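You operate a simulated robot arm through the tools that you are given. There is no shell and no other tool.

You run a simulated robot arm. Do the job below in one go: nothing can be reset, and whatever is moved stays where it is left.

JOB
Clear the jam at station 3 and run its housing out past the gate.
Fine: first the blue width knob to the size printed on the housing, the yellow release lever, and the silver gate open (leave it open); the housing rides in its carrier to the first OUT mark, with no new jam.

It is judged by the outcome, as a careful person would: the job done as asked, and still so three seconds after it is handed in. It fails if anything else is knocked over, pushed out of place, dropped, spilled or broken.

ROBOT AND FRAMES
A 7-joint arm with a two-finger parallel gripper, fixed in place. Base frame: the origin is at the foot of the arm, x ahead of it, y to its left, z up. Readings come in m, degrees, newtons and seconds.
With the tool pointing down near the work surface it reaches from about 0.36 to 0.76 m from the base axis. Its first joint turns from -143.0 to 143.0 degrees. Payload 3 kg.
Tool frame: the origin (TCP) lies between the finger pads and is the grasp point; the fingertips stand 0.03 m ahead of it; z points along the fingers, y is the line along which they close. Largest opening 0.094 m; finger width 0.028, thickness 0.01; the body of the gripper, 0.05 by 0.096 m, starts 0.055 m behind the TCP.
Orientation is that of the tool frame in the base frame, as [roll, pitch, yaw] about the fixed x, y, z axes, in that order (R = Rz(yaw) Ry(pitch) Rx(roll)). With the fingers straight down and closing along the base's y, the tool's x points along the base's -x, its y along +y and its z along -z.

CONTROLS
- The arm moves only by the tool nudge_tool. Its argument "moves" is a list that holds one entry, the list of rows, each a list of 6 numbers: the shift along the base's x, y, z in units of 500 mm (1.0 is 500 mm), then the turn, a rotation vector about the base's x, y, z in units of 180 degrees (1.0 is 180 degrees). In form: [[[tx, ty, tz, rx, ry, rz], ...]]. A call has 1 to 20 rows; each row is the pose to reach, as a shift and turn from the pose commanded when the call began. "fingers" is the finger opening in mm, from 0 to 94, set as the call begins (left out, the last holds). A call with a number of a shift or a turn outside -1 to 1 is refused whole. Each row takes 0.2 s and may step no farther than 0.05 m and 8.6 degrees from the row before; otherwise, or with a gripper value out of range, the whole call is refused. A pose out of reach is approached as far as the arm can. The call stops where the force on the tool passes 90 N (or 10 N more than at its start, if that is more) or the arm is blocked; 0.2 s more then pass. Each finger travels about 0.045 m/s and halts on what it meets, pressing with about 42 N; the grip force reading is that of the motor and also rises with nothing between the fingers. The clock runs only during rows and for 0.2 s after the last one: add rows that repeat a pose to give the fingers time. It gives the time, the measured TCP pose, the force on the tool (base axes), the opening and the grip force at its end, in the units of the frame above (readings bear some noise), with the torque about the TCP (base axes, N m) and any sound that the robot's microphone picked up.
- Cameras (640 x 400 px; columns grow to the right, rows downward): "scene" is fixed at [0.049, 0.5008, 1.5396]; the picture's right is [0.10, -1.00, 0.00], its down [-0.88, -0.09, -0.47] and it looks along [0.46, 0.05, -0.88] (base axes); focal length 218 px, centre (320, 200). "wrist" rides on the gripper at [0.076, 0.014, -0.102] in the tool frame; the picture's right is [-0.18, 0.98, 0.00], its down [-0.75, -0.14, -0.64] and it looks along [-0.63, -0.12, 0.77] (tool axes); focal length 243 px, centre (320, 200). There is no depth. A picture from a camera that has moved, and an enlarged one, comes with that camera's place and axes in the base frame and with its lens.
- grab_frame(camera): a new picture of that camera. No time passes.
- move_column(by): slides the trunk up (or, below 0, down) by that many m; the arm rides with it, the base frame stays. It gives what a move gives, with no picture.
- inspect(camera, box): a new picture of the part [left, top, right, bottom] of that camera's present view, enlarged. No time passes.
- close_job(): hands the job in; it is judged then, once.

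Nothing tells you positions but the pictures and the camera data. Unless the task says otherwise, let go and move clear before handing in.

The tools are called after "Request:" as a command line: name --argument value ..., lists and objects as JSON in quotes. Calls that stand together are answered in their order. nudge_tool: Moves the arm, as the interface text tells. Its arguments: {"type":"object","properties":{"moves":{"type":"array"},"fingers":{"type":"number"}},"required":["moves"]} The other tools are called the same way: move_column (by) slides the trunk up or down; grab_frame (camera) takes a picture; inspect (camera, box) takes an enlarged picture of a part of a camera's view; close_job () hands the job in.

At the start:

```text
t: 0.0
position: [0.3188, 0.232, 1.2623]
tcp_rot: [-180.0, -0.1, -180.0]
ft_force: [0.3, 0.2, -0.4]
ft_torque: [0.02, -0.02, 0.0]
width: 0.094
gripper_force: 0.0
trunk travel left (down, up): [-0.225, 0.165]
```

scene: 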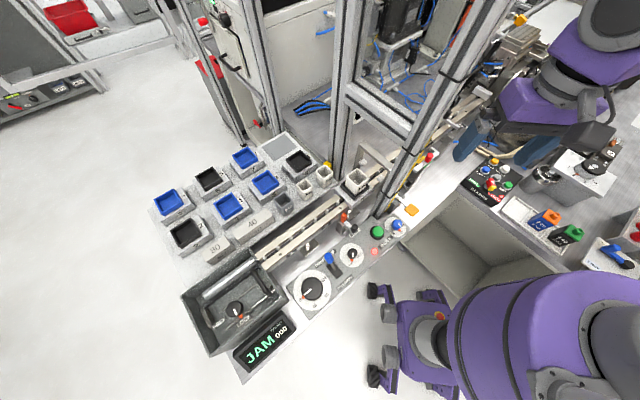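
wrist: 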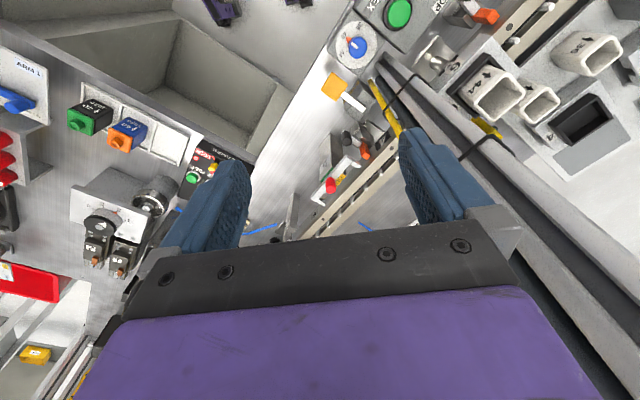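

I see a crowded bench with a screen that reads JAM, knobs, a conveyor rail, and carriers. First I'll look closer at several parts of the scene to find station 3.

Request:
inspect --camera "scene" --box '[220, 200, 420, 380]'

Request:
inspect --camera "scene" --box '[140, 120, 340, 260]'

Request:
inspect --camera "scene" --box '[320, 100, 480, 270]'

Request:
inspect --camera "scene" --box '[440, 20, 640, 270]'

Request:
inspect --camera "wrist" --box '[300, 0, 640, 250]'

Request:
inspect --camera "wrist" --box '[0, 30, 320, 380]'

```text
2.22 times, centred on (320, 290) of scene
camera zoom: at [0.049, 0.5008, 1.5396], right [0.1, -1.0, 0.0], down [-0.88, -0.09, -0.47], along [0.46, 0.05, -0.88], focal length 484 px, centre (320, 0)
```

zoom: 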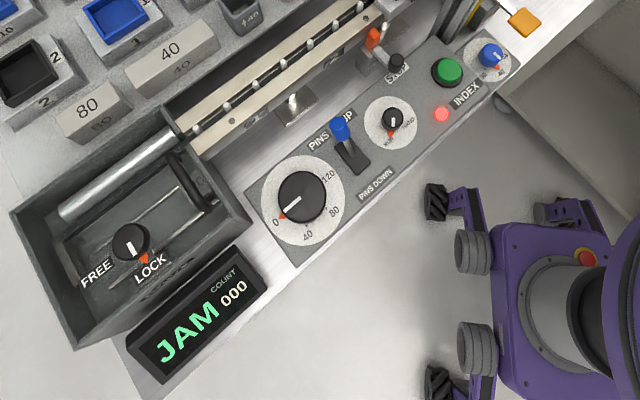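

```text
2.86 times, centred on (240, 190) of scene
camera zoom: at [0.049, 0.5008, 1.5396], right [0.1, -1.0, 0.0], down [-0.88, -0.09, -0.47], along [0.46, 0.05, -0.88], focal length 623 px, centre (549, 229)
```

zoom: 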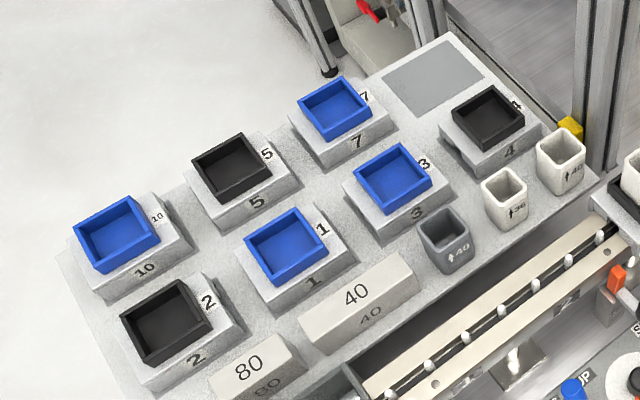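

```text
2.35 times, centred on (400, 185) of scene
camera zoom: at [0.049, 0.5008, 1.5396], right [0.1, -1.0, 0.0], down [-0.88, -0.09, -0.47], along [0.46, 0.05, -0.88], focal length 513 px, centre (132, 235)
```

zoom: 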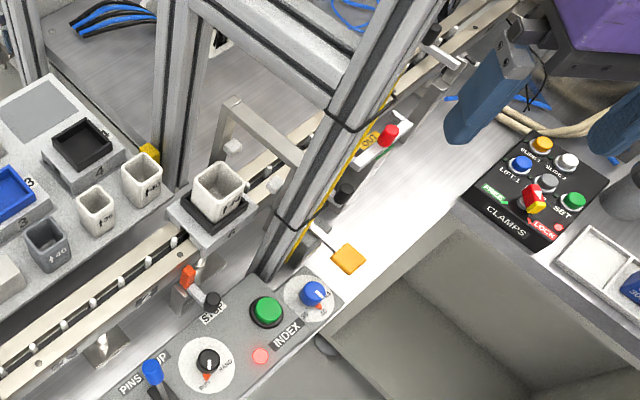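

```text
1.60 times, centred on (540, 145) of scene
camera zoom: at [0.049, 0.5008, 1.5396], right [0.1, -1.0, 0.0], down [-0.88, -0.09, -0.47], along [0.46, 0.05, -0.88], focal length 349 px, centre (-32, 288)
```

zoom: 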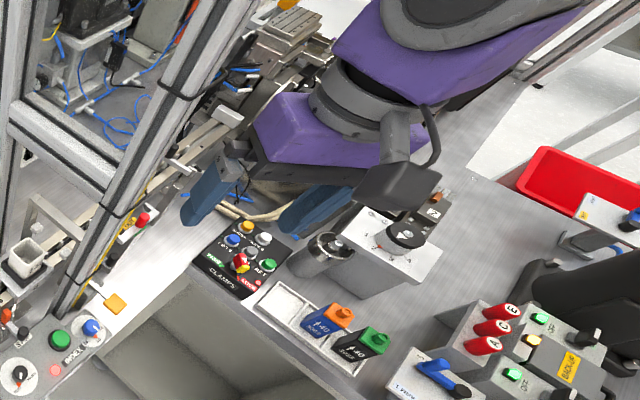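

```text
1.60 times, centred on (470, 125) of wrist
camera zoom: at [0.2437, 0.2463, 1.3653], right [0.18, 0.98, 0.0], down [0.75, -0.14, 0.64], along [0.63, -0.12, -0.77], focal length 388 px, centre (80, 320)
```

zoom: 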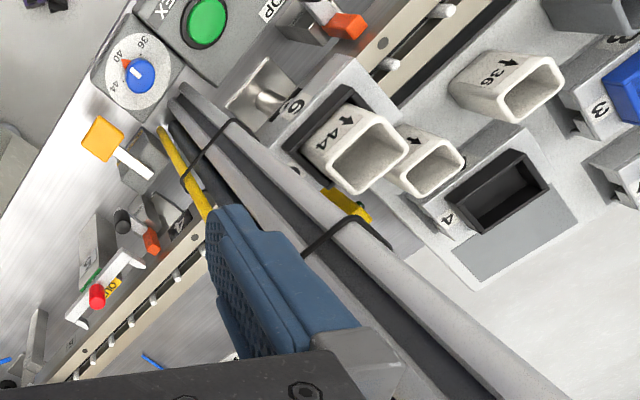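

```text
1.14 times, centred on (160, 205) of wrist
camera zoom: at [0.2437, 0.2463, 1.3653], right [0.18, 0.98, 0.0], down [0.75, -0.14, 0.64], along [0.63, -0.12, -0.77], focal length 277 px, centre (503, 194)
```

zoom: 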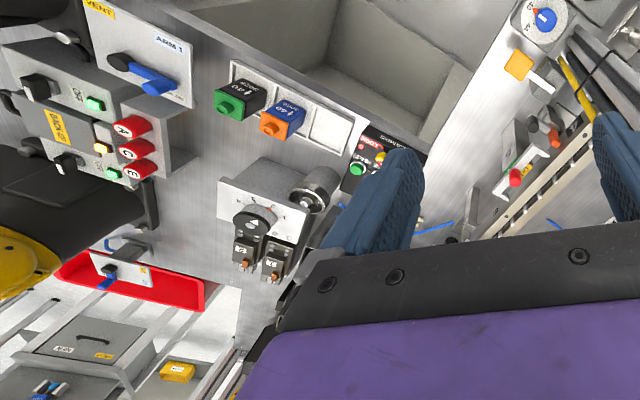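

The blue dial (36/40/44), the orange-yellow paddle and a carrier with a white housing marked 44 are all near one post. I'll zoom in on these before moving.

Request:
inspect --camera "wrist" --box '[400, 20, 560, 120]'

Request:
inspect --camera "wrist" --box '[260, 60, 420, 240]'

Request:
inspect --camera "wrist" --box '[320, 0, 420, 60]'

Request:
inspect --camera "scene" --box '[330, 130, 430, 200]'

Request:
inspect --camera "scene" --box '[370, 180, 430, 250]'

```text
4.00 times, centred on (480, 70) of wrist
camera zoom: at [0.2437, 0.2463, 1.3653], right [0.18, 0.98, 0.0], down [0.75, -0.14, 0.64], along [0.63, -0.12, -0.77], focal length 970 px, centre (-320, 720)
```

zoom: 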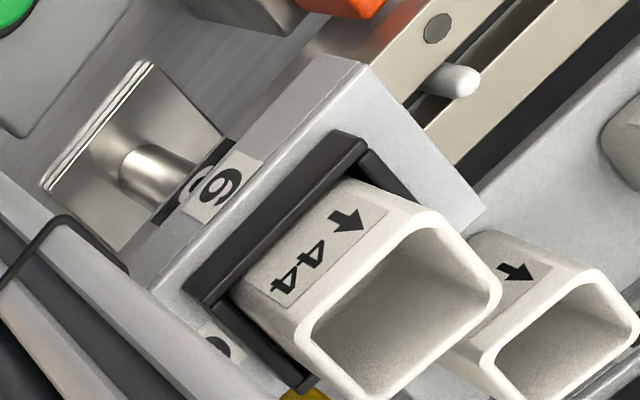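

```text
2.22 times, centred on (340, 150) of wrist
camera zoom: at [0.2437, 0.2463, 1.3653], right [0.18, 0.98, 0.0], down [0.75, -0.14, 0.64], along [0.63, -0.12, -0.77], focal length 539 px, centre (276, 311)
```

zoom: 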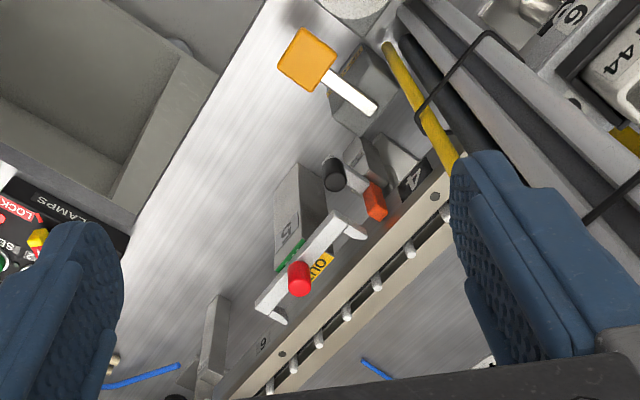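

```text
6.40 times, centred on (370, 30) of wrist
camera zoom: at [0.2437, 0.2463, 1.3653], right [0.18, 0.98, 0.0], down [0.75, -0.14, 0.64], along [0.63, -0.12, -0.77], focal length 1553 px, centre (0, 1288)
```

zoom: 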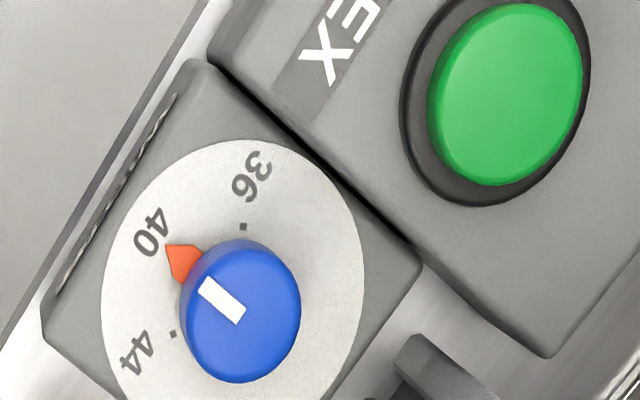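

```text
5.71 times, centred on (380, 165) of scene
camera zoom: at [0.049, 0.5008, 1.5396], right [0.1, -1.0, 0.0], down [-0.88, -0.09, -0.47], along [0.46, 0.05, -0.88], focal length 1246 px, centre (-23, 400)
```

zoom: 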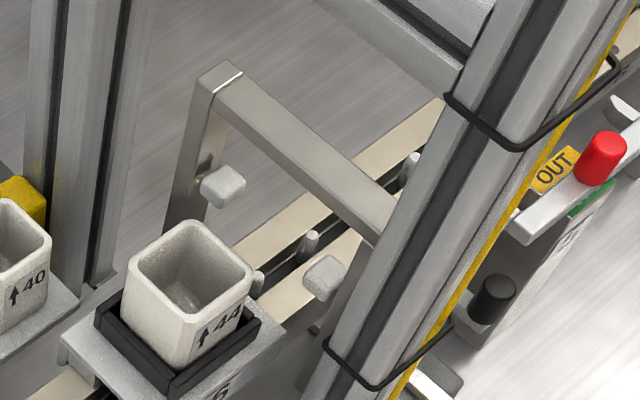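

```text
5.71 times, centred on (400, 215) of scene
camera zoom: at [0.049, 0.5008, 1.5396], right [0.1, -1.0, 0.0], down [-0.88, -0.09, -0.47], along [0.46, 0.05, -0.88], focal length 1246 px, centre (-137, 114)
```

zoom: 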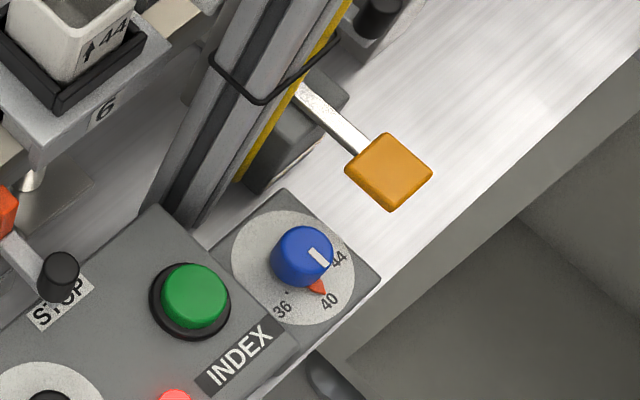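

The width dial stands at 40, the housing in carrier 6 says 44, the arch with white pads is station 3, and the OUT label is near (0.49, 0.24, 1.0). I'll move toward the free side (−y) and turn to look at the gate area from there.

Request:
nudge_tool --moves '[[[0.0, -0.08, 0, 0, 0, 0.0], [0.0, -0.16, 0.0, 0, 0, 0.04], [0.0, -0.24, 0, 0, 0, 0.08], [0.04, -0.3, 0, 0, 0, 0.12], [0.08, -0.34, 0, 0, 0, 0.16], [0.08, -0.36, 0, 0, 0, 0.2], [0.08, -0.36, 0, 0, 0, 0.24]]]'

Request:
grab_frame --camera "wrist"

Request:
grab_frame --camera "scene"

```text
t: 1.6
position: [0.3594, 0.0505, 1.2641]
tcp_rot: [179.9, -0.1, -136.7]
ft_force: [-0.8, 0.1, 0.0]
ft_torque: [0.01, 0.01, -0.01]
width: 0.0941
gripper_force: 0.2
trunk travel left (down, up): [-0.225, 0.165]
```

```text
taken
camera wrist: at [0.2953, 0.008, 1.3655], right [-0.54, 0.84, 0.0], down [0.65, 0.41, 0.64], along [0.54, 0.35, -0.77], focal length 243 px, centre (320, 200)
```

wrist: 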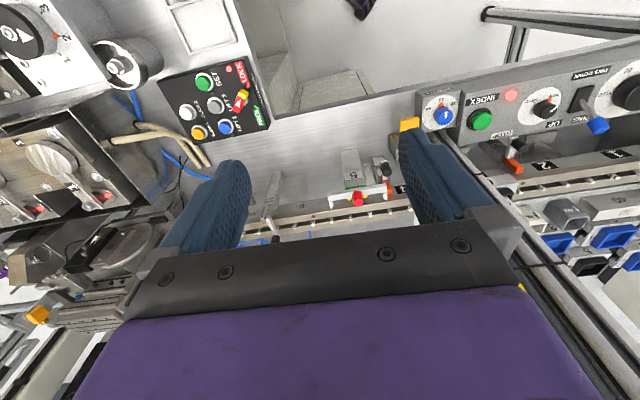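

```text
taken
```

scene: 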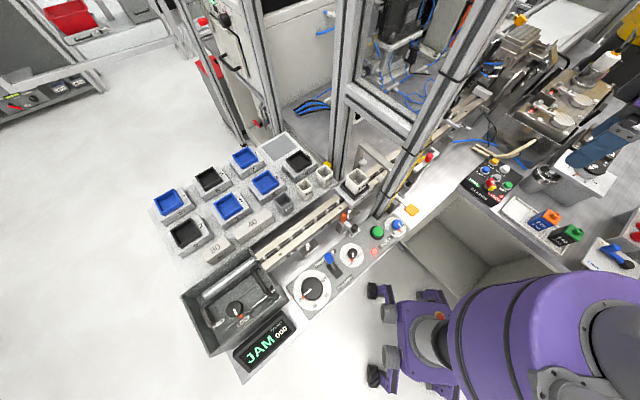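

Now I see the rail from the free side, with the red-knob bar near a station 5 plate. I'll zoom in.

Request:
inspect --camera "wrist" --box '[240, 130, 420, 240]'

Request:
inspect --camera "wrist" --box '[400, 60, 640, 220]'

Request:
inspect --camera "scene" --box '[380, 120, 480, 190]'

Request:
inspect --camera "scene" --box '[420, 60, 540, 160]'

```text
3.56 times, centred on (330, 185) of wrist
camera zoom: at [0.2953, 0.008, 1.3655], right [-0.54, 0.84, 0.0], down [0.65, 0.41, 0.64], along [0.54, 0.35, -0.77], focal length 863 px, centre (284, 253)
```

zoom: 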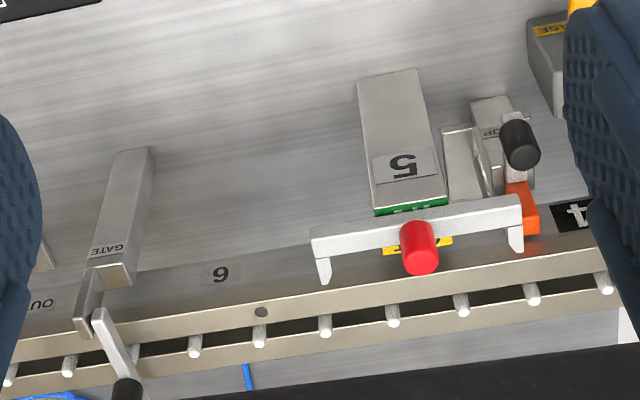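

```text
2.50 times, centred on (520, 140) of wrist
camera zoom: at [0.2953, 0.008, 1.3655], right [-0.54, 0.84, 0.0], down [0.65, 0.41, 0.64], along [0.54, 0.35, -0.77], focal length 606 px, centre (-180, 350)
```

zoom: 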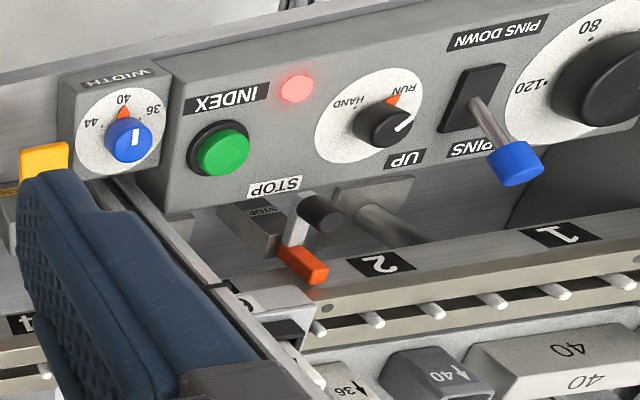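

```text
5.71 times, centred on (430, 155) of scene
camera zoom: at [0.049, 0.5008, 1.5396], right [0.1, -1.0, 0.0], down [-0.88, -0.09, -0.47], along [0.46, 0.05, -0.88], focal length 1246 px, centre (-309, 457)
```

zoom: 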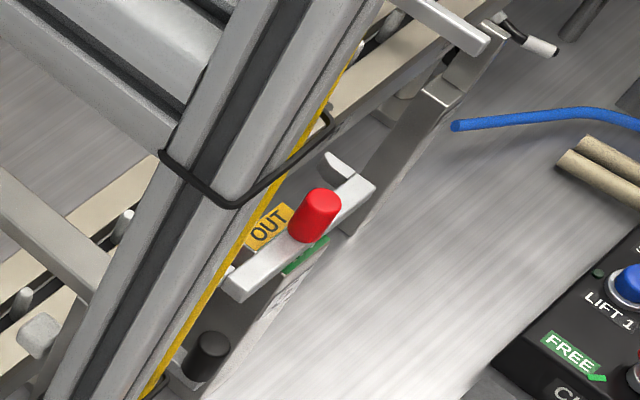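

```text
4.00 times, centred on (480, 110) of scene
camera zoom: at [0.049, 0.5008, 1.5396], right [0.1, -1.0, 0.0], down [-0.88, -0.09, -0.47], along [0.46, 0.05, -0.88], focal length 872 px, centre (-320, 560)
```

zoom: 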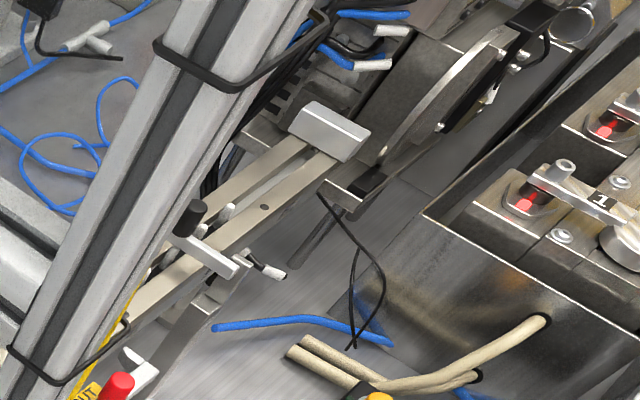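

Along the rail I can read station 2, then arch 3, then 4 (with a STOP), 5, 6, then a lever plate marked GATE and a white OUT mark after it. I'll move closer to see the gate and what lies beyond it.

Request:
nudge_tool --moves '[[[0.05, -0.05, 0, 0, 0, 0], [0.1, -0.1, -0.04, 0, 0, 0], [0.15, -0.14, -0.08, 0, 0, 0], [0.18, -0.16, -0.12, 0, 0, 0]]]'

Request:
grab_frame --camera "wrist"

Request:
inspect --camera "wrist" --box '[230, 100, 420, 250]'

```text
t: 2.6
position: [0.449, -0.0316, 1.2]
tcp_rot: [179.7, -0.1, -136.6]
ft_force: [-0.4, 0.4, 0.9]
ft_torque: [-0.01, -0.01, -0.01]
width: 0.094
gripper_force: 0.1
trunk travel left (down, up): [-0.225, 0.165]
```

```text
taken
camera wrist: at [0.3852, -0.0731, 1.3023], right [-0.54, 0.84, 0.0], down [0.65, 0.41, 0.64], along [0.54, 0.35, -0.77], focal length 243 px, centre (320, 200)
```

wrist: 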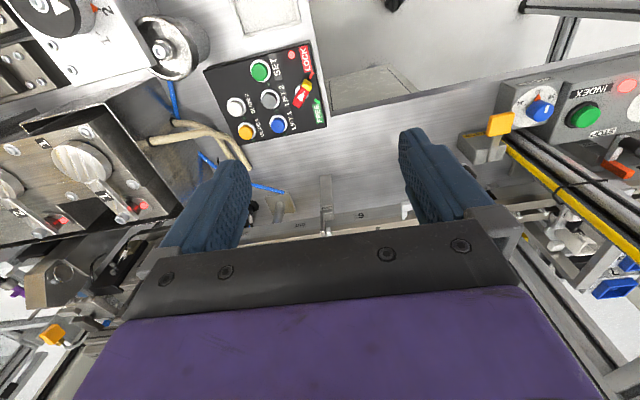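

```text
2.67 times, centred on (325, 175) of wrist
camera zoom: at [0.3852, -0.0731, 1.3023], right [-0.54, 0.84, 0.0], down [0.65, 0.41, 0.64], along [0.54, 0.35, -0.77], focal length 647 px, centre (307, 267)
```

zoom: 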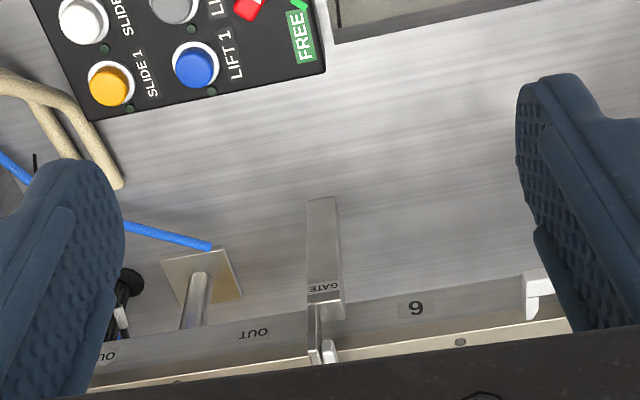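

The gate sits at about (0.63, 0.10), with two OUT marks after it. I'll go up for an unblocked view of the gate lever.

Request:
nudge_tool --moves '[[[0.0, 0.0, 0.08, 0, 0, 0], [0.0, 0.03, 0.16, 0, 0, 0], [0.0, 0.06, 0.24, 0, 0, 0], [0.0, 0.06, 0.28, 0, 0, 0]]]'

Request:
grab_frame --camera "wrist"

Request:
inspect --camera "wrist" --box '[250, 130, 410, 240]'

```text
t: 3.6
position: [0.4503, 0.0006, 1.3429]
tcp_rot: [180.0, 0.0, -136.7]
ft_force: [0.5, -0.2, 0.1]
ft_torque: [0.01, 0.0, 0.01]
width: 0.094
gripper_force: 0.0
trunk travel left (down, up): [-0.225, 0.165]
```

```text
taken
camera wrist: at [0.3857, -0.0408, 1.4456], right [-0.54, 0.84, 0.0], down [0.65, 0.41, 0.64], along [0.54, 0.35, -0.77], focal length 243 px, centre (320, 200)
```

wrist: 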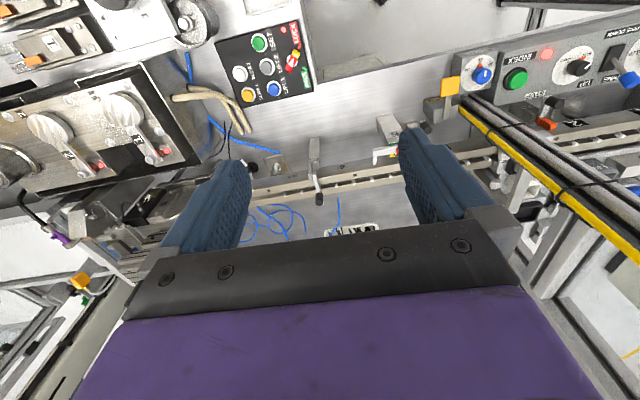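

```text
3.64 times, centred on (330, 185) of wrist
camera zoom: at [0.3857, -0.0408, 1.4456], right [-0.54, 0.84, 0.0], down [0.65, 0.41, 0.64], along [0.54, 0.35, -0.77], focal length 882 px, centre (284, 254)
```

zoom: 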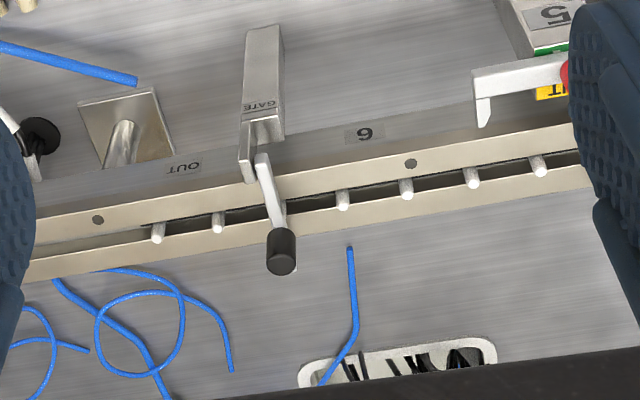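

The gate bar lies across the rail with a black knob at its far end, hinged on the near post. I'll zoom harder to see the kind of hinge, and the other parts of station 3.

Request:
inspect --camera "wrist" --box '[300, 130, 345, 210]'

Request:
inspect --camera "scene" --box '[455, 100, 495, 140]'

Request:
inspect --camera "wrist" --box '[360, 80, 420, 160]'

Request:
inspect --camera "wrist" --box '[410, 60, 510, 130]'

Request:
inspect --camera "wrist" --box '[430, 130, 640, 270]'

```text
5.00 times, centred on (322, 170) of wrist
camera zoom: at [0.3857, -0.0408, 1.4456], right [-0.54, 0.84, 0.0], down [0.65, 0.41, 0.64], along [0.54, 0.35, -0.77], focal length 1213 px, centre (308, 350)
```

zoom: 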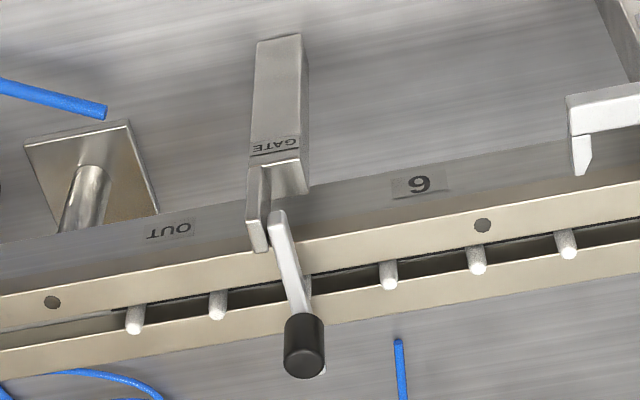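

```text
10.00 times, centred on (475, 120) of scene
camera zoom: at [0.049, 0.5008, 1.5396], right [0.1, -1.0, 0.0], down [-0.88, -0.09, -0.47], along [0.46, 0.05, -0.88], focal length 2180 px, centre (-1230, 1000)
```

zoom: 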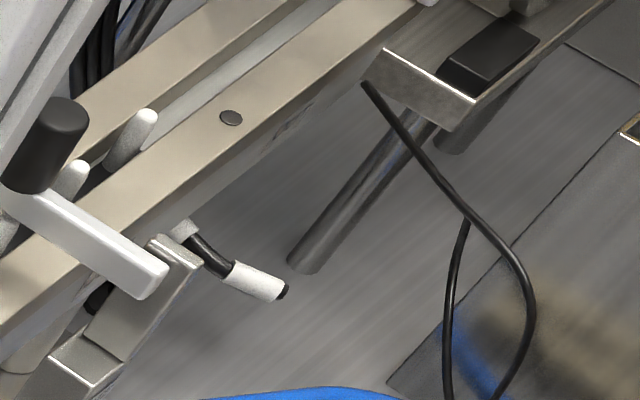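

```text
5.00 times, centred on (390, 120) of wrist
camera zoom: at [0.3857, -0.0408, 1.4456], right [-0.54, 0.84, 0.0], down [0.65, 0.41, 0.64], along [0.54, 0.35, -0.77], focal length 1213 px, centre (-30, 600)
```

zoom: 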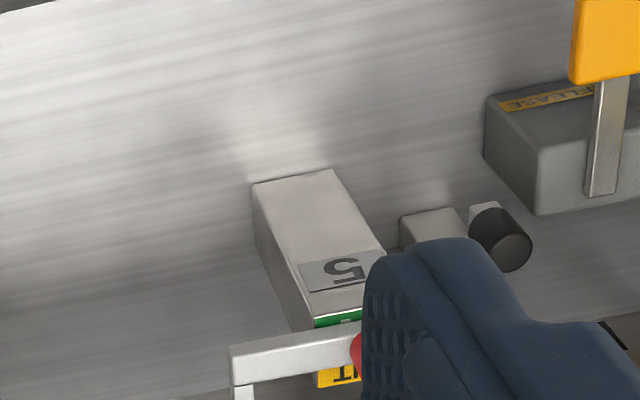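

```text
5.71 times, centred on (460, 95) of wrist
camera zoom: at [0.3857, -0.0408, 1.4456], right [-0.54, 0.84, 0.0], down [0.65, 0.41, 0.64], along [0.54, 0.35, -0.77], focal length 1386 px, centre (-480, 800)
```

zoom: 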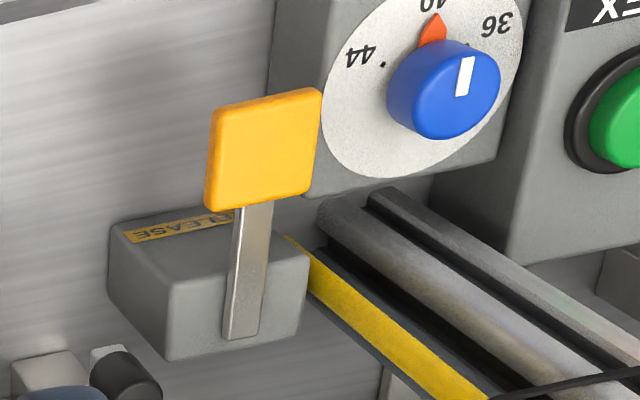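

```text
2.86 times, centred on (535, 200) of wrist
camera zoom: at [0.3857, -0.0408, 1.4456], right [-0.54, 0.84, 0.0], down [0.65, 0.41, 0.64], along [0.54, 0.35, -0.77], focal length 693 px, centre (-294, 200)
```

zoom: 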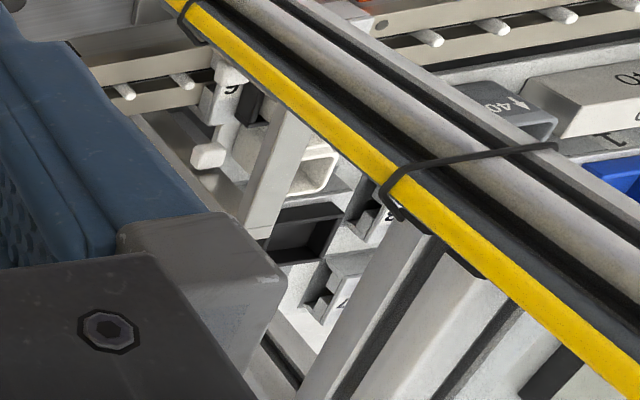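

The RELEASE box with the yellow paddle, the WIDTH dial and the gate hinge are clear now. Next I'll study the index panel, the rail pins and the carrier, to learn how the carrier is meant to move.

Request:
inspect --camera "scene" --box '[180, 240, 300, 370]'

Request:
inspect --camera "scene" --box '[290, 210, 410, 310]'

Request:
inspect --camera "scene" --box '[300, 140, 390, 250]'

Request:
inspect --camera "scene" --box '[240, 190, 340, 270]'

Request:
inspect --camera "scene" --box '[330, 60, 440, 140]'

Request:
inspect --camera "wrist" --box '[500, 20, 640, 140]'

```text
3.08 times, centred on (240, 305) of scene
camera zoom: at [0.049, 0.5008, 1.5396], right [0.1, -1.0, 0.0], down [-0.88, -0.09, -0.47], along [0.46, 0.05, -0.88], focal length 671 px, centre (566, -123)
```

zoom: 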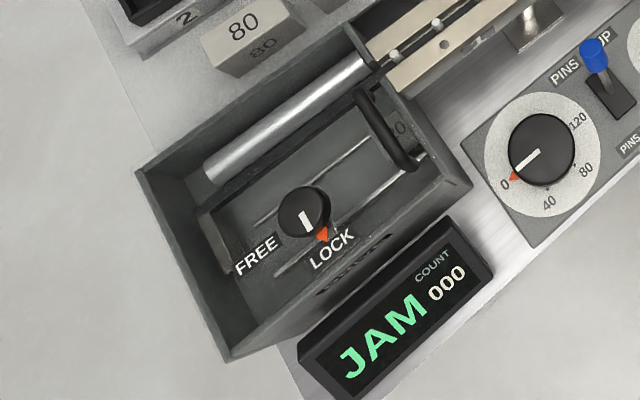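

```text
4.00 times, centred on (350, 260) of scene
camera zoom: at [0.049, 0.5008, 1.5396], right [0.1, -1.0, 0.0], down [-0.88, -0.09, -0.47], along [0.46, 0.05, -0.88], focal length 872 px, centre (200, -40)
```

zoom: 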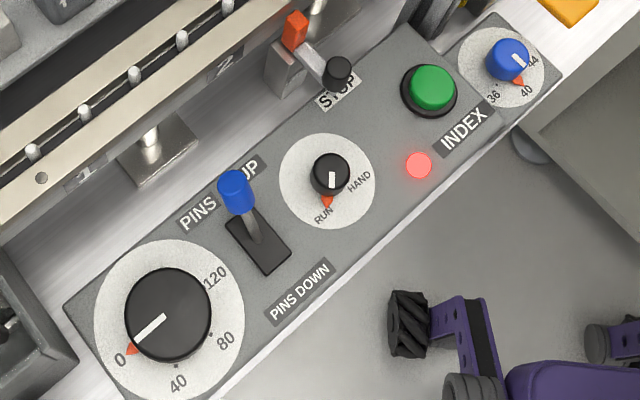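

```text
3.64 times, centred on (345, 195) of scene
camera zoom: at [0.049, 0.5008, 1.5396], right [0.1, -1.0, 0.0], down [-0.88, -0.09, -0.47], along [0.46, 0.05, -0.88], focal length 793 px, centre (229, 218)
```

zoom: 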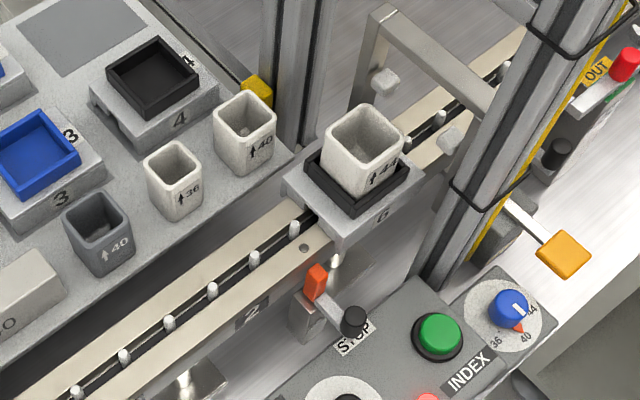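

```text
5.00 times, centred on (290, 230) of scene
camera zoom: at [0.049, 0.5008, 1.5396], right [0.1, -1.0, 0.0], down [-0.88, -0.09, -0.47], along [0.46, 0.05, -0.88], focal length 1090 px, centre (470, 50)
```

zoom: 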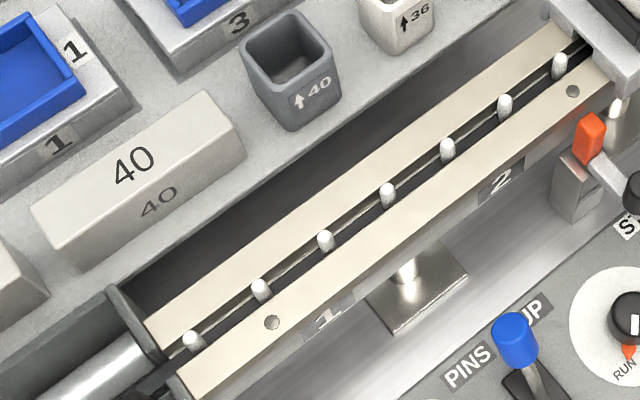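

```text
5.00 times, centred on (385, 100) of scene
camera zoom: at [0.049, 0.5008, 1.5396], right [0.1, -1.0, 0.0], down [-0.88, -0.09, -0.47], along [0.46, 0.05, -0.88], focal length 1090 px, centre (-5, 700)
```

zoom: 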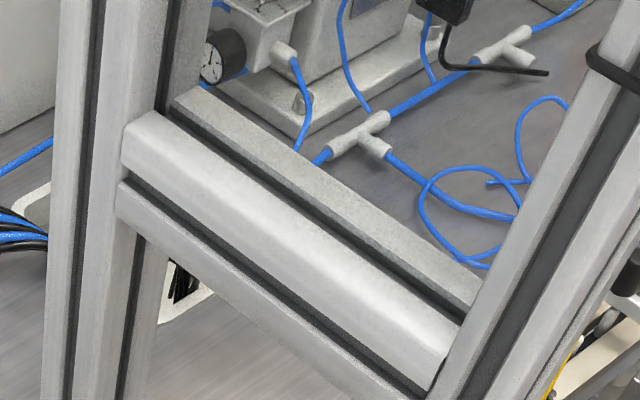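

```text
3.33 times, centred on (570, 80) of wrist
camera zoom: at [0.3857, -0.0408, 1.4456], right [-0.54, 0.84, 0.0], down [0.65, 0.41, 0.64], along [0.54, 0.35, -0.77], focal length 809 px, centre (-513, 600)
```

zoom: 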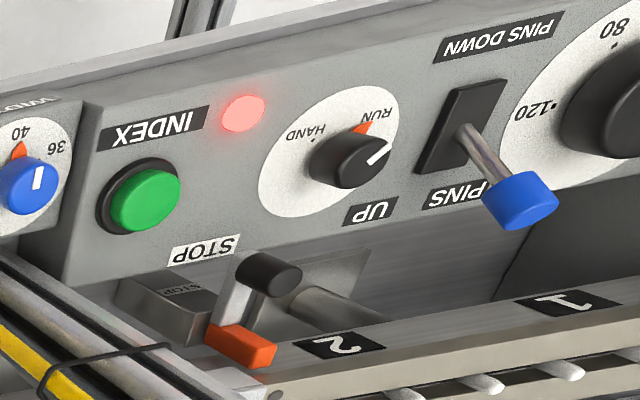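

The rail runs at 45° (direction +x, −y) with its top near z = 1.0, pins 40 mm apart and stations 120 mm apart; OUT lies four pitches past station 3. The width dial is the first item, so I'll zoom in on it to measure its angles.

Request:
inspect --camera "scene" --box '[380, 205, 412, 245]'

Request:
inspect --camera "wrist" --box '[455, 50, 505, 95]'

Request:
inspect --camera "scene" --box '[370, 140, 430, 230]'

```text
10.00 times, centred on (396, 225) of scene
camera zoom: at [0.049, 0.5008, 1.5396], right [0.1, -1.0, 0.0], down [-0.88, -0.09, -0.47], along [0.46, 0.05, -0.88], focal length 2180 px, centre (-440, -50)
```

zoom: 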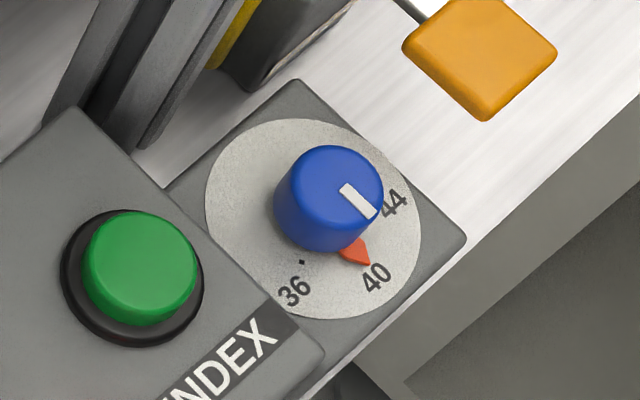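

```text
8.89 times, centred on (480, 72) of wrist
camera zoom: at [0.3857, -0.0408, 1.4456], right [-0.54, 0.84, 0.0], down [0.65, 0.41, 0.64], along [0.54, 0.35, -0.77], focal length 2157 px, centre (-1102, 1333)
```

zoom: 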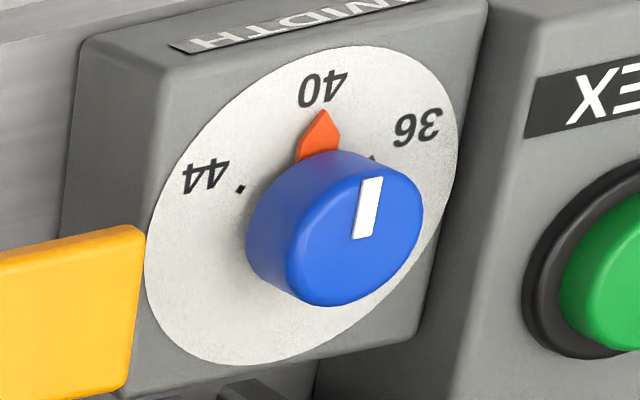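

```text
4.44 times, centred on (400, 185) of scene
camera zoom: at [0.049, 0.5008, 1.5396], right [0.1, -1.0, 0.0], down [-0.88, -0.09, -0.47], along [0.46, 0.05, -0.88], focal length 969 px, centre (-36, 267)
```

zoom: 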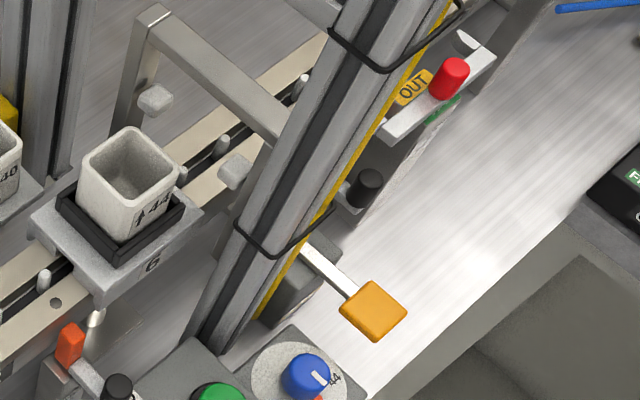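

The width dial lies flat at about (0.309, 0.294), knob top z ≈ 0.93, and must turn roughly 57° counter-clockwise to 44. The post stands right behind it, so I'll hold it with the hand leaned back toward the operator's side.

Request:
nudge_tool --moves '[[[-0.05, 0.07, -0.03, 0, 0, -0.03], [-0.1, 0.14, -0.06, 0, 0, -0.06], [-0.15, 0.21, -0.1, 0, 0, -0.09], [-0.2, 0.28, -0.13, 0, 0, -0.11], [-0.24, 0.34, -0.16, 0, 0, -0.1294], [-0.28, 0.4, -0.186, 0, 0, -0.1294]]]' --fingers 52

Request:
nudge_tool --moves '[[[0, 0, 0, 0.013, -0.035, 0], [0, 0, -0.05, 0.026, -0.07, 0], [-0.01, 0.05, -0.12, 0.038, -0.1044, 0]]]'

Request:
grab_frame --camera "wrist"

Request:
grab_frame --camera "scene"

```text
t: 5.0
position: [0.3088, 0.2009, 1.2503]
tcp_rot: [180.0, 0.0, -160.1]
ft_force: [-0.5, 0.1, 0.2]
ft_torque: [-0.03, -0.02, 0.03]
width: 0.052
gripper_force: 0.0
trunk travel left (down, up): [-0.225, 0.165]
```

```text
t: 5.8
position: [0.3083, 0.2219, 1.1968]
tcp_rot: [-178.9, 17.7, -160.2]
ft_force: [-0.1, 1.2, -0.3]
ft_torque: [0.03, 0.03, -0.04]
width: 0.052
gripper_force: 0.1
out of reach, approached as far as the arm can: row 3
trunk travel left (down, up): [-0.225, 0.165]
```

```text
taken
camera wrist: at [0.2055, 0.201, 1.2706], right [-0.16, 0.99, 0.04], down [0.54, 0.06, 0.84], along [0.83, 0.16, -0.54], focal length 243 px, centre (320, 200)
```

wrist: 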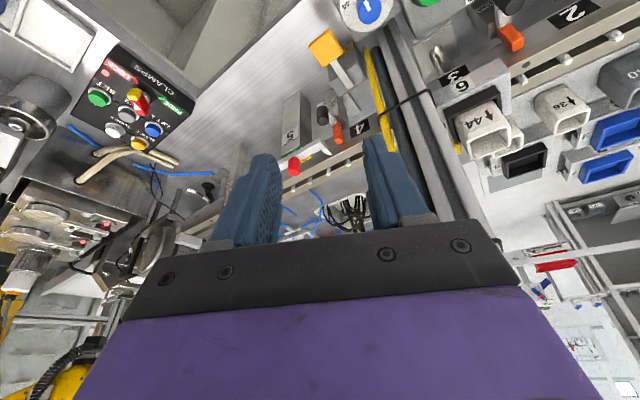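

```text
taken
```

scene: 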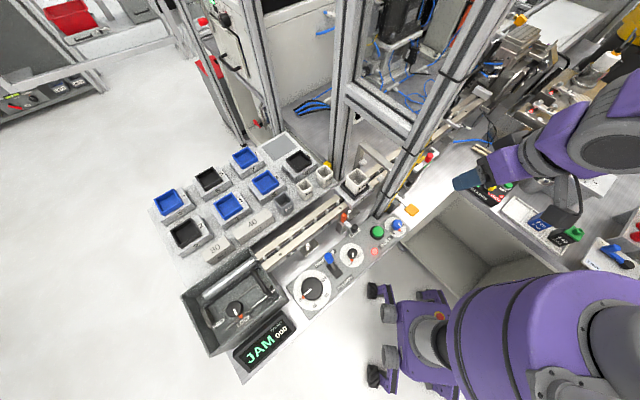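

The leaned pose is at the limit of reach there. I'll look at the hand's real shape to judge whether a straight-down grip clears the post.

Request:
inspect --camera "scene" --box '[420, 60, 640, 260]'

Request:
inspect --camera "wrist" --box '[320, 0, 480, 150]'

```text
2.00 times, centred on (530, 160) of scene
camera zoom: at [0.049, 0.5008, 1.5396], right [0.1, -1.0, 0.0], down [-0.88, -0.09, -0.47], along [0.46, 0.05, -0.88], focal length 436 px, centre (-100, 280)
```

zoom: 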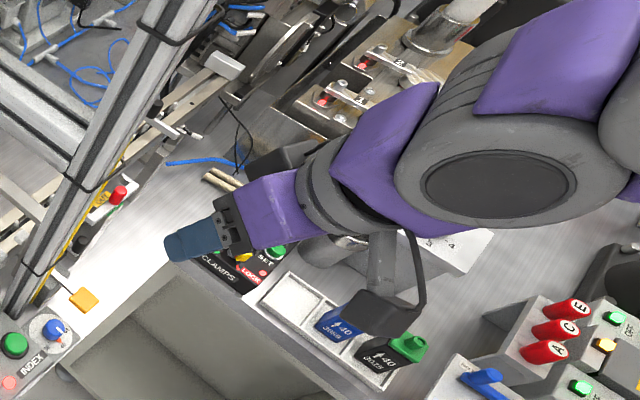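

```text
2.67 times, centred on (400, 75) of wrist
camera zoom: at [0.2055, 0.201, 1.2706], right [-0.16, 0.99, 0.04], down [0.54, 0.06, 0.84], along [0.83, 0.16, -0.54], focal length 647 px, centre (107, 533)
```

zoom: 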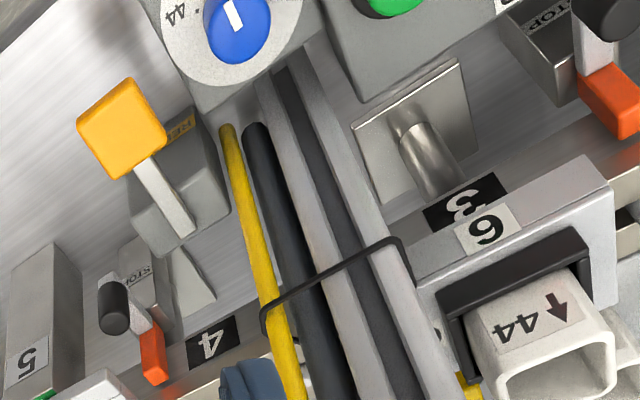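

The hand's widest ring is about as far from the tool axis as the post is from the knob, so some lean is needed. I'll go to a hover above the dial and see whether the lean holds.

Request:
nudge_tool --moves '[[[0.003, 0.04, -0.06, 0, 0, 0], [0.006, 0.08, -0.12, 0, 0, 0], [0.01, 0.11, -0.19, 0, 0, 0], [0.01, 0.14, -0.26, 0, 0, 0]]]'

Request:
grab_frame --camera "wrist"

Request:
inspect --camera "scene" --box '[340, 120, 560, 300]'

```text
t: 6.8
position: [0.3128, 0.2903, 1.0698]
tcp_rot: [-179.8, 19.9, -159.8]
ft_force: [0.0, -0.6, 0.4]
ft_torque: [-0.01, 0.03, -0.03]
width: 0.0521
gripper_force: 0.1
out of reach, approached as far as the arm can: row 1, 2, 3
trunk travel left (down, up): [-0.225, 0.165]
```

```text
taken
camera wrist: at [0.2086, 0.2677, 1.1386], right [-0.18, 0.98, 0.06], down [0.51, 0.04, 0.86], along [0.84, 0.18, -0.51], focal length 243 px, centre (320, 200)
```

wrist: 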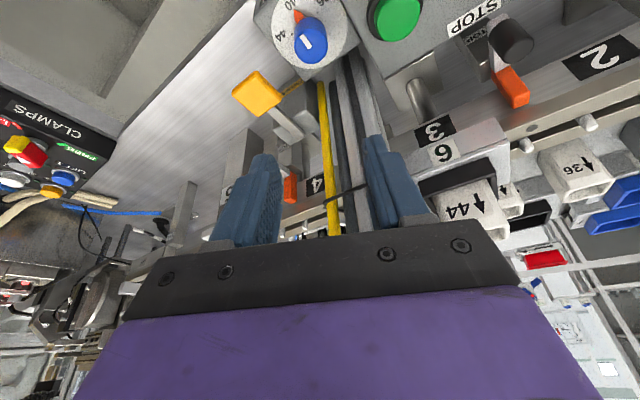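

```text
2.22 times, centred on (450, 210) of scene
camera zoom: at [0.049, 0.5008, 1.5396], right [0.1, -1.0, 0.0], down [-0.88, -0.09, -0.47], along [0.46, 0.05, -0.88], focal length 484 px, centre (31, 178)
```

zoom: 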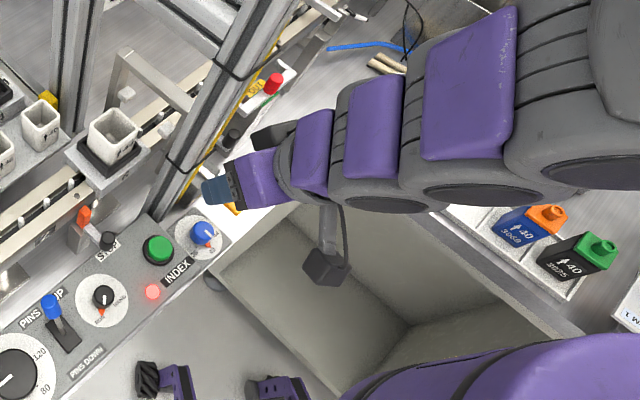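

The lean works here at about 20°. I'll refine the knob's position from this close view.

Request:
inspect --camera "wrist" --box '[250, 0, 370, 80]'

```text
5.00 times, centred on (310, 40) of wrist
camera zoom: at [0.2086, 0.2677, 1.1386], right [-0.18, 0.98, 0.06], down [0.51, 0.04, 0.86], along [0.84, 0.18, -0.51], focal length 1213 px, centre (370, 1000)
```

zoom: 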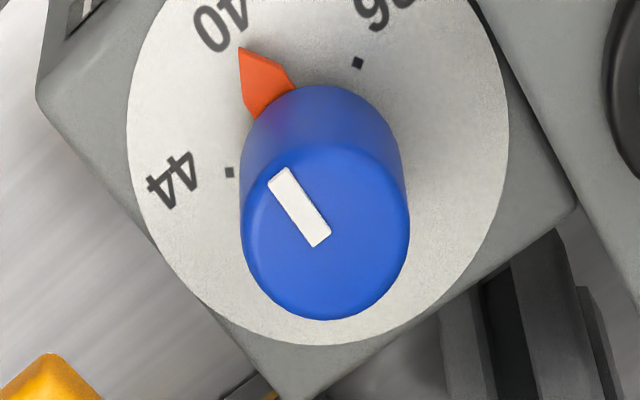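

The knob's axis is at about (0.311, 0.292) and its marks are ±58° apart, so the turn is about +58°. I'll reduce the lean to 15° and settle above the knob.

Request:
nudge_tool --moves '[[[0.0, 0.0, 0, -0.0095, 0.0261, 0], [0.0, 0.0, -0.04, -0.0095, 0.0261, 0], [0.0, 0.0, -0.08, -0.0095, 0.0261, 0], [0.0, 0.0, -0.08, -0.0095, 0.0261, 0]]]'

```text
t: 7.8
position: [0.3133, 0.2862, 1.0278]
tcp_rot: [-180.0, 14.9, -159.9]
ft_force: [0.7, 0.1, -0.5]
ft_torque: [0.01, 0.0, 0.0]
width: 0.0521
gripper_force: 0.0
trunk travel left (down, up): [-0.225, 0.165]
```

Settled at a 15° lean. Now I lower around the knob, centred on it.

Request:
nudge_tool --moves '[[[-0.0046, 0.0126, -0.04, 0, 0, 0], [-0.0046, 0.0126, -0.08, 0, 0, 0], [-0.0046, 0.0126, -0.12, 0, 0, 0], [-0.0046, 0.0126, -0.14, 0, 0, 0], [-0.0046, 0.0126, -0.16, 0, 0, 0]]]'

Request:
grab_frame --camera "wrist"

Request:
inspect --camera "scene" --box '[340, 140, 480, 260]'

```text
t: 9.0
position: [0.3114, 0.2923, 0.9519]
tcp_rot: [179.6, 15.4, -160.2]
ft_force: [0.4, -0.5, 37.0]
ft_torque: [1.13, 0.61, 0.01]
width: 0.0517
gripper_force: 0.1
trunk travel left (down, up): [-0.225, 0.165]
```

```text
taken
camera wrist: at [0.2124, 0.2706, 1.0306], right [-0.17, 0.98, 0.05], down [0.57, 0.05, 0.82], along [0.8, 0.17, -0.57], focal length 243 px, centre (320, 200)
```

wrist: 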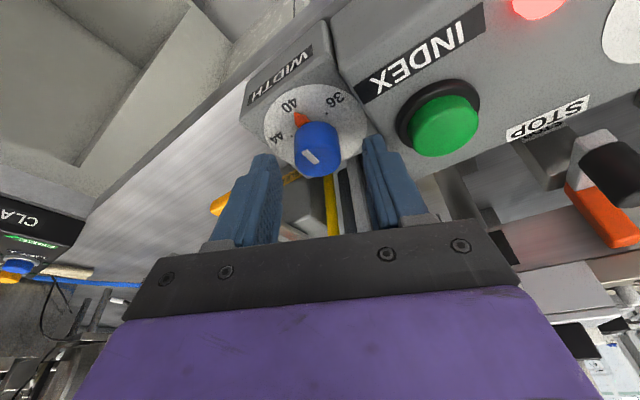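

```text
3.33 times, centred on (410, 200) of scene
camera zoom: at [0.049, 0.5008, 1.5396], right [0.1, -1.0, 0.0], down [-0.88, -0.09, -0.47], along [0.46, 0.05, -0.88], focal length 727 px, centre (20, 200)
```

zoom: 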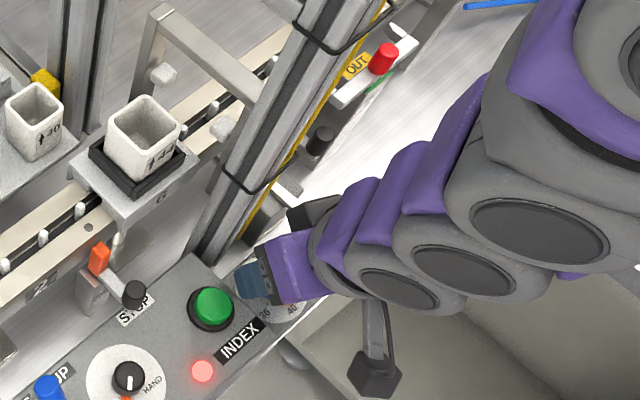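

One fingertip (toward the INDEX panel) is pressing on that panel's edge. I'll lift a little, narrow the fingers and check before going back down.

Request:
nudge_tool --moves '[[[0, 0, 0.02, 0, 0, 0], [0, 0, 0.03, 0, 0, 0]]]'

Request:
nudge_tool --moves '[[[0, 0, 0, 0, 0, 0], [0, 0, 0, 0, 0, 0]]]' --fingers 39

Request:
grab_frame --camera "wrist"

Request:
inspect --camera "wrist" --box '[230, 70, 430, 230]'

```text
t: 9.6
position: [0.31, 0.2917, 0.9639]
tcp_rot: [-179.8, 14.9, -160.0]
ft_force: [-0.7, -0.3, -0.1]
ft_torque: [0.01, 0.01, 0.0]
width: 0.0521
gripper_force: 0.1
trunk travel left (down, up): [-0.225, 0.165]
```

```text
t: 10.2
position: [0.3113, 0.2947, 0.9657]
tcp_rot: [-179.9, 14.8, -160.0]
ft_force: [-0.1, 0.3, 0.4]
ft_torque: [0.0, 0.01, -0.04]
width: 0.0392
gripper_force: 0.1
trunk travel left (down, up): [-0.225, 0.165]
```

```text
taken
camera wrist: at [0.2127, 0.2743, 1.0436], right [-0.17, 0.98, 0.05], down [0.58, 0.06, 0.81], along [0.8, 0.16, -0.58], focal length 243 px, centre (320, 200)
```

wrist: 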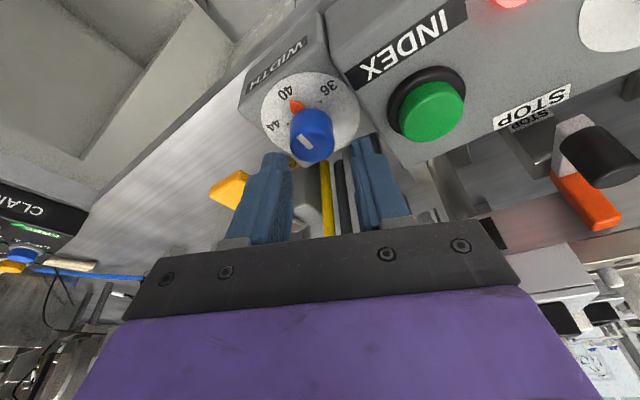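

```text
2.50 times, centred on (330, 150) of wrist
camera zoom: at [0.2127, 0.2743, 1.0436], right [-0.17, 0.98, 0.05], down [0.58, 0.06, 0.81], along [0.8, 0.16, -0.58], focal length 606 px, centre (295, 325)
```

zoom: 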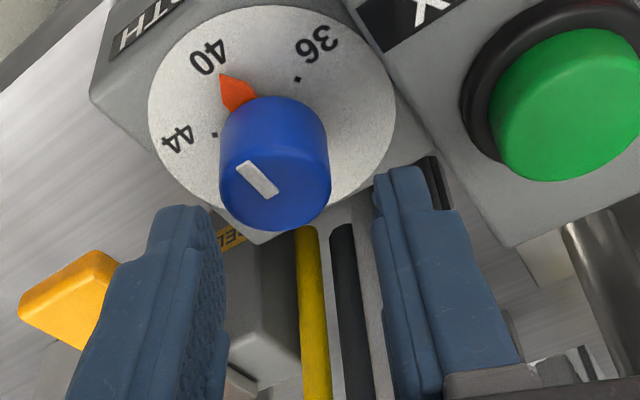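

The INDEX panel is a bit higher than the dial plate, and the lower finger corner landed on it. I'll straighten the hand to 9° and lower more gently with the fingers narrow.

Request:
nudge_tool --moves '[[[-0.007, -0.005, 0.0, -0.0114, 0.0313, 0], [-0.007, -0.005, -0.01, -0.0114, 0.0313, 0], [-0.007, -0.005, -0.02, -0.0114, 0.0313, 0], [-0.007, -0.005, -0.025, -0.0114, 0.0313, 0]]]' --fingers 37

Request:
inspect --camera "wrist" --box '[230, 70, 430, 230]'

```text
t: 11.2
position: [0.3067, 0.2912, 0.9517]
tcp_rot: [-179.9, 8.8, -160.0]
ft_force: [0.9, 1.0, 0.2]
ft_torque: [0.0, -0.02, 0.0]
width: 0.037
gripper_force: 0.1
trunk travel left (down, up): [-0.225, 0.165]
```

```text
2.50 times, centred on (330, 150) of wrist
camera zoom: at [0.2177, 0.2739, 1.0417], right [-0.16, 0.99, 0.03], down [0.65, 0.09, 0.75], along [0.74, 0.14, -0.66], focal length 606 px, centre (295, 325)
```

zoom: 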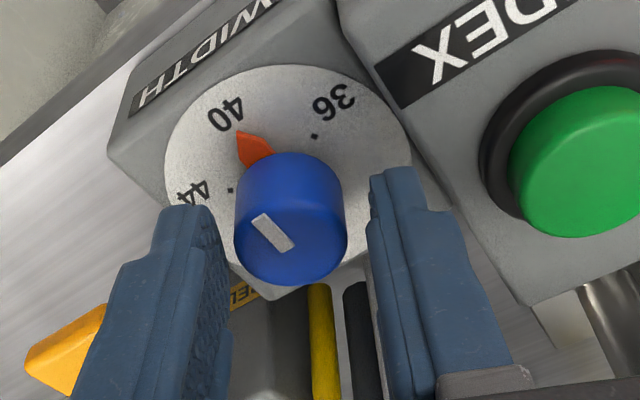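

The fingers straddle the knob without contact. I'll go 4 mm lower and close on it.

Request:
nudge_tool --moves '[[[0, 0, -0.004, 0, 0, 0], [0, 0, -0.008, 0, 0, 0]]]'

Request:
nudge_tool --moves '[[[0, 0, 0, 0, 0, 0], [0, 0, 0, 0, 0, 0], [0, 0, 0, 0, 0, 0]]]' --fingers 0

Request:
inspect --camera "wrist" --box '[230, 70, 430, 230]'

```text
t: 11.8
position: [0.3082, 0.2909, 0.9474]
tcp_rot: [-180.0, 8.9, -160.0]
ft_force: [0.4, -0.5, -0.1]
ft_torque: [0.03, -0.01, 0.0]
width: 0.0369
gripper_force: 0.1
trunk travel left (down, up): [-0.225, 0.165]
```

```text
t: 12.6
position: [0.3071, 0.2892, 0.9489]
tcp_rot: [-180.0, 8.8, -160.1]
ft_force: [1.2, -9.1, -3.4]
ft_torque: [-0.36, -0.54, -0.06]
width: 0.0275
gripper_force: 44.3
trunk travel left (down, up): [-0.225, 0.165]
```

```text
2.50 times, centred on (330, 150) of wrist
camera zoom: at [0.2173, 0.2724, 1.0378], right [-0.16, 0.99, 0.03], down [0.66, 0.09, 0.75], along [0.74, 0.14, -0.66], focal length 606 px, centre (295, 325)
```

zoom: 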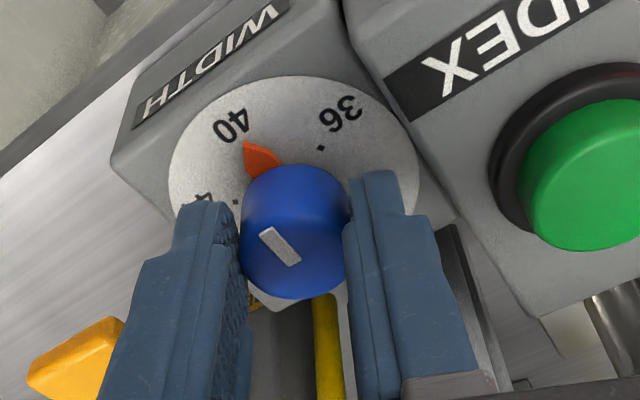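

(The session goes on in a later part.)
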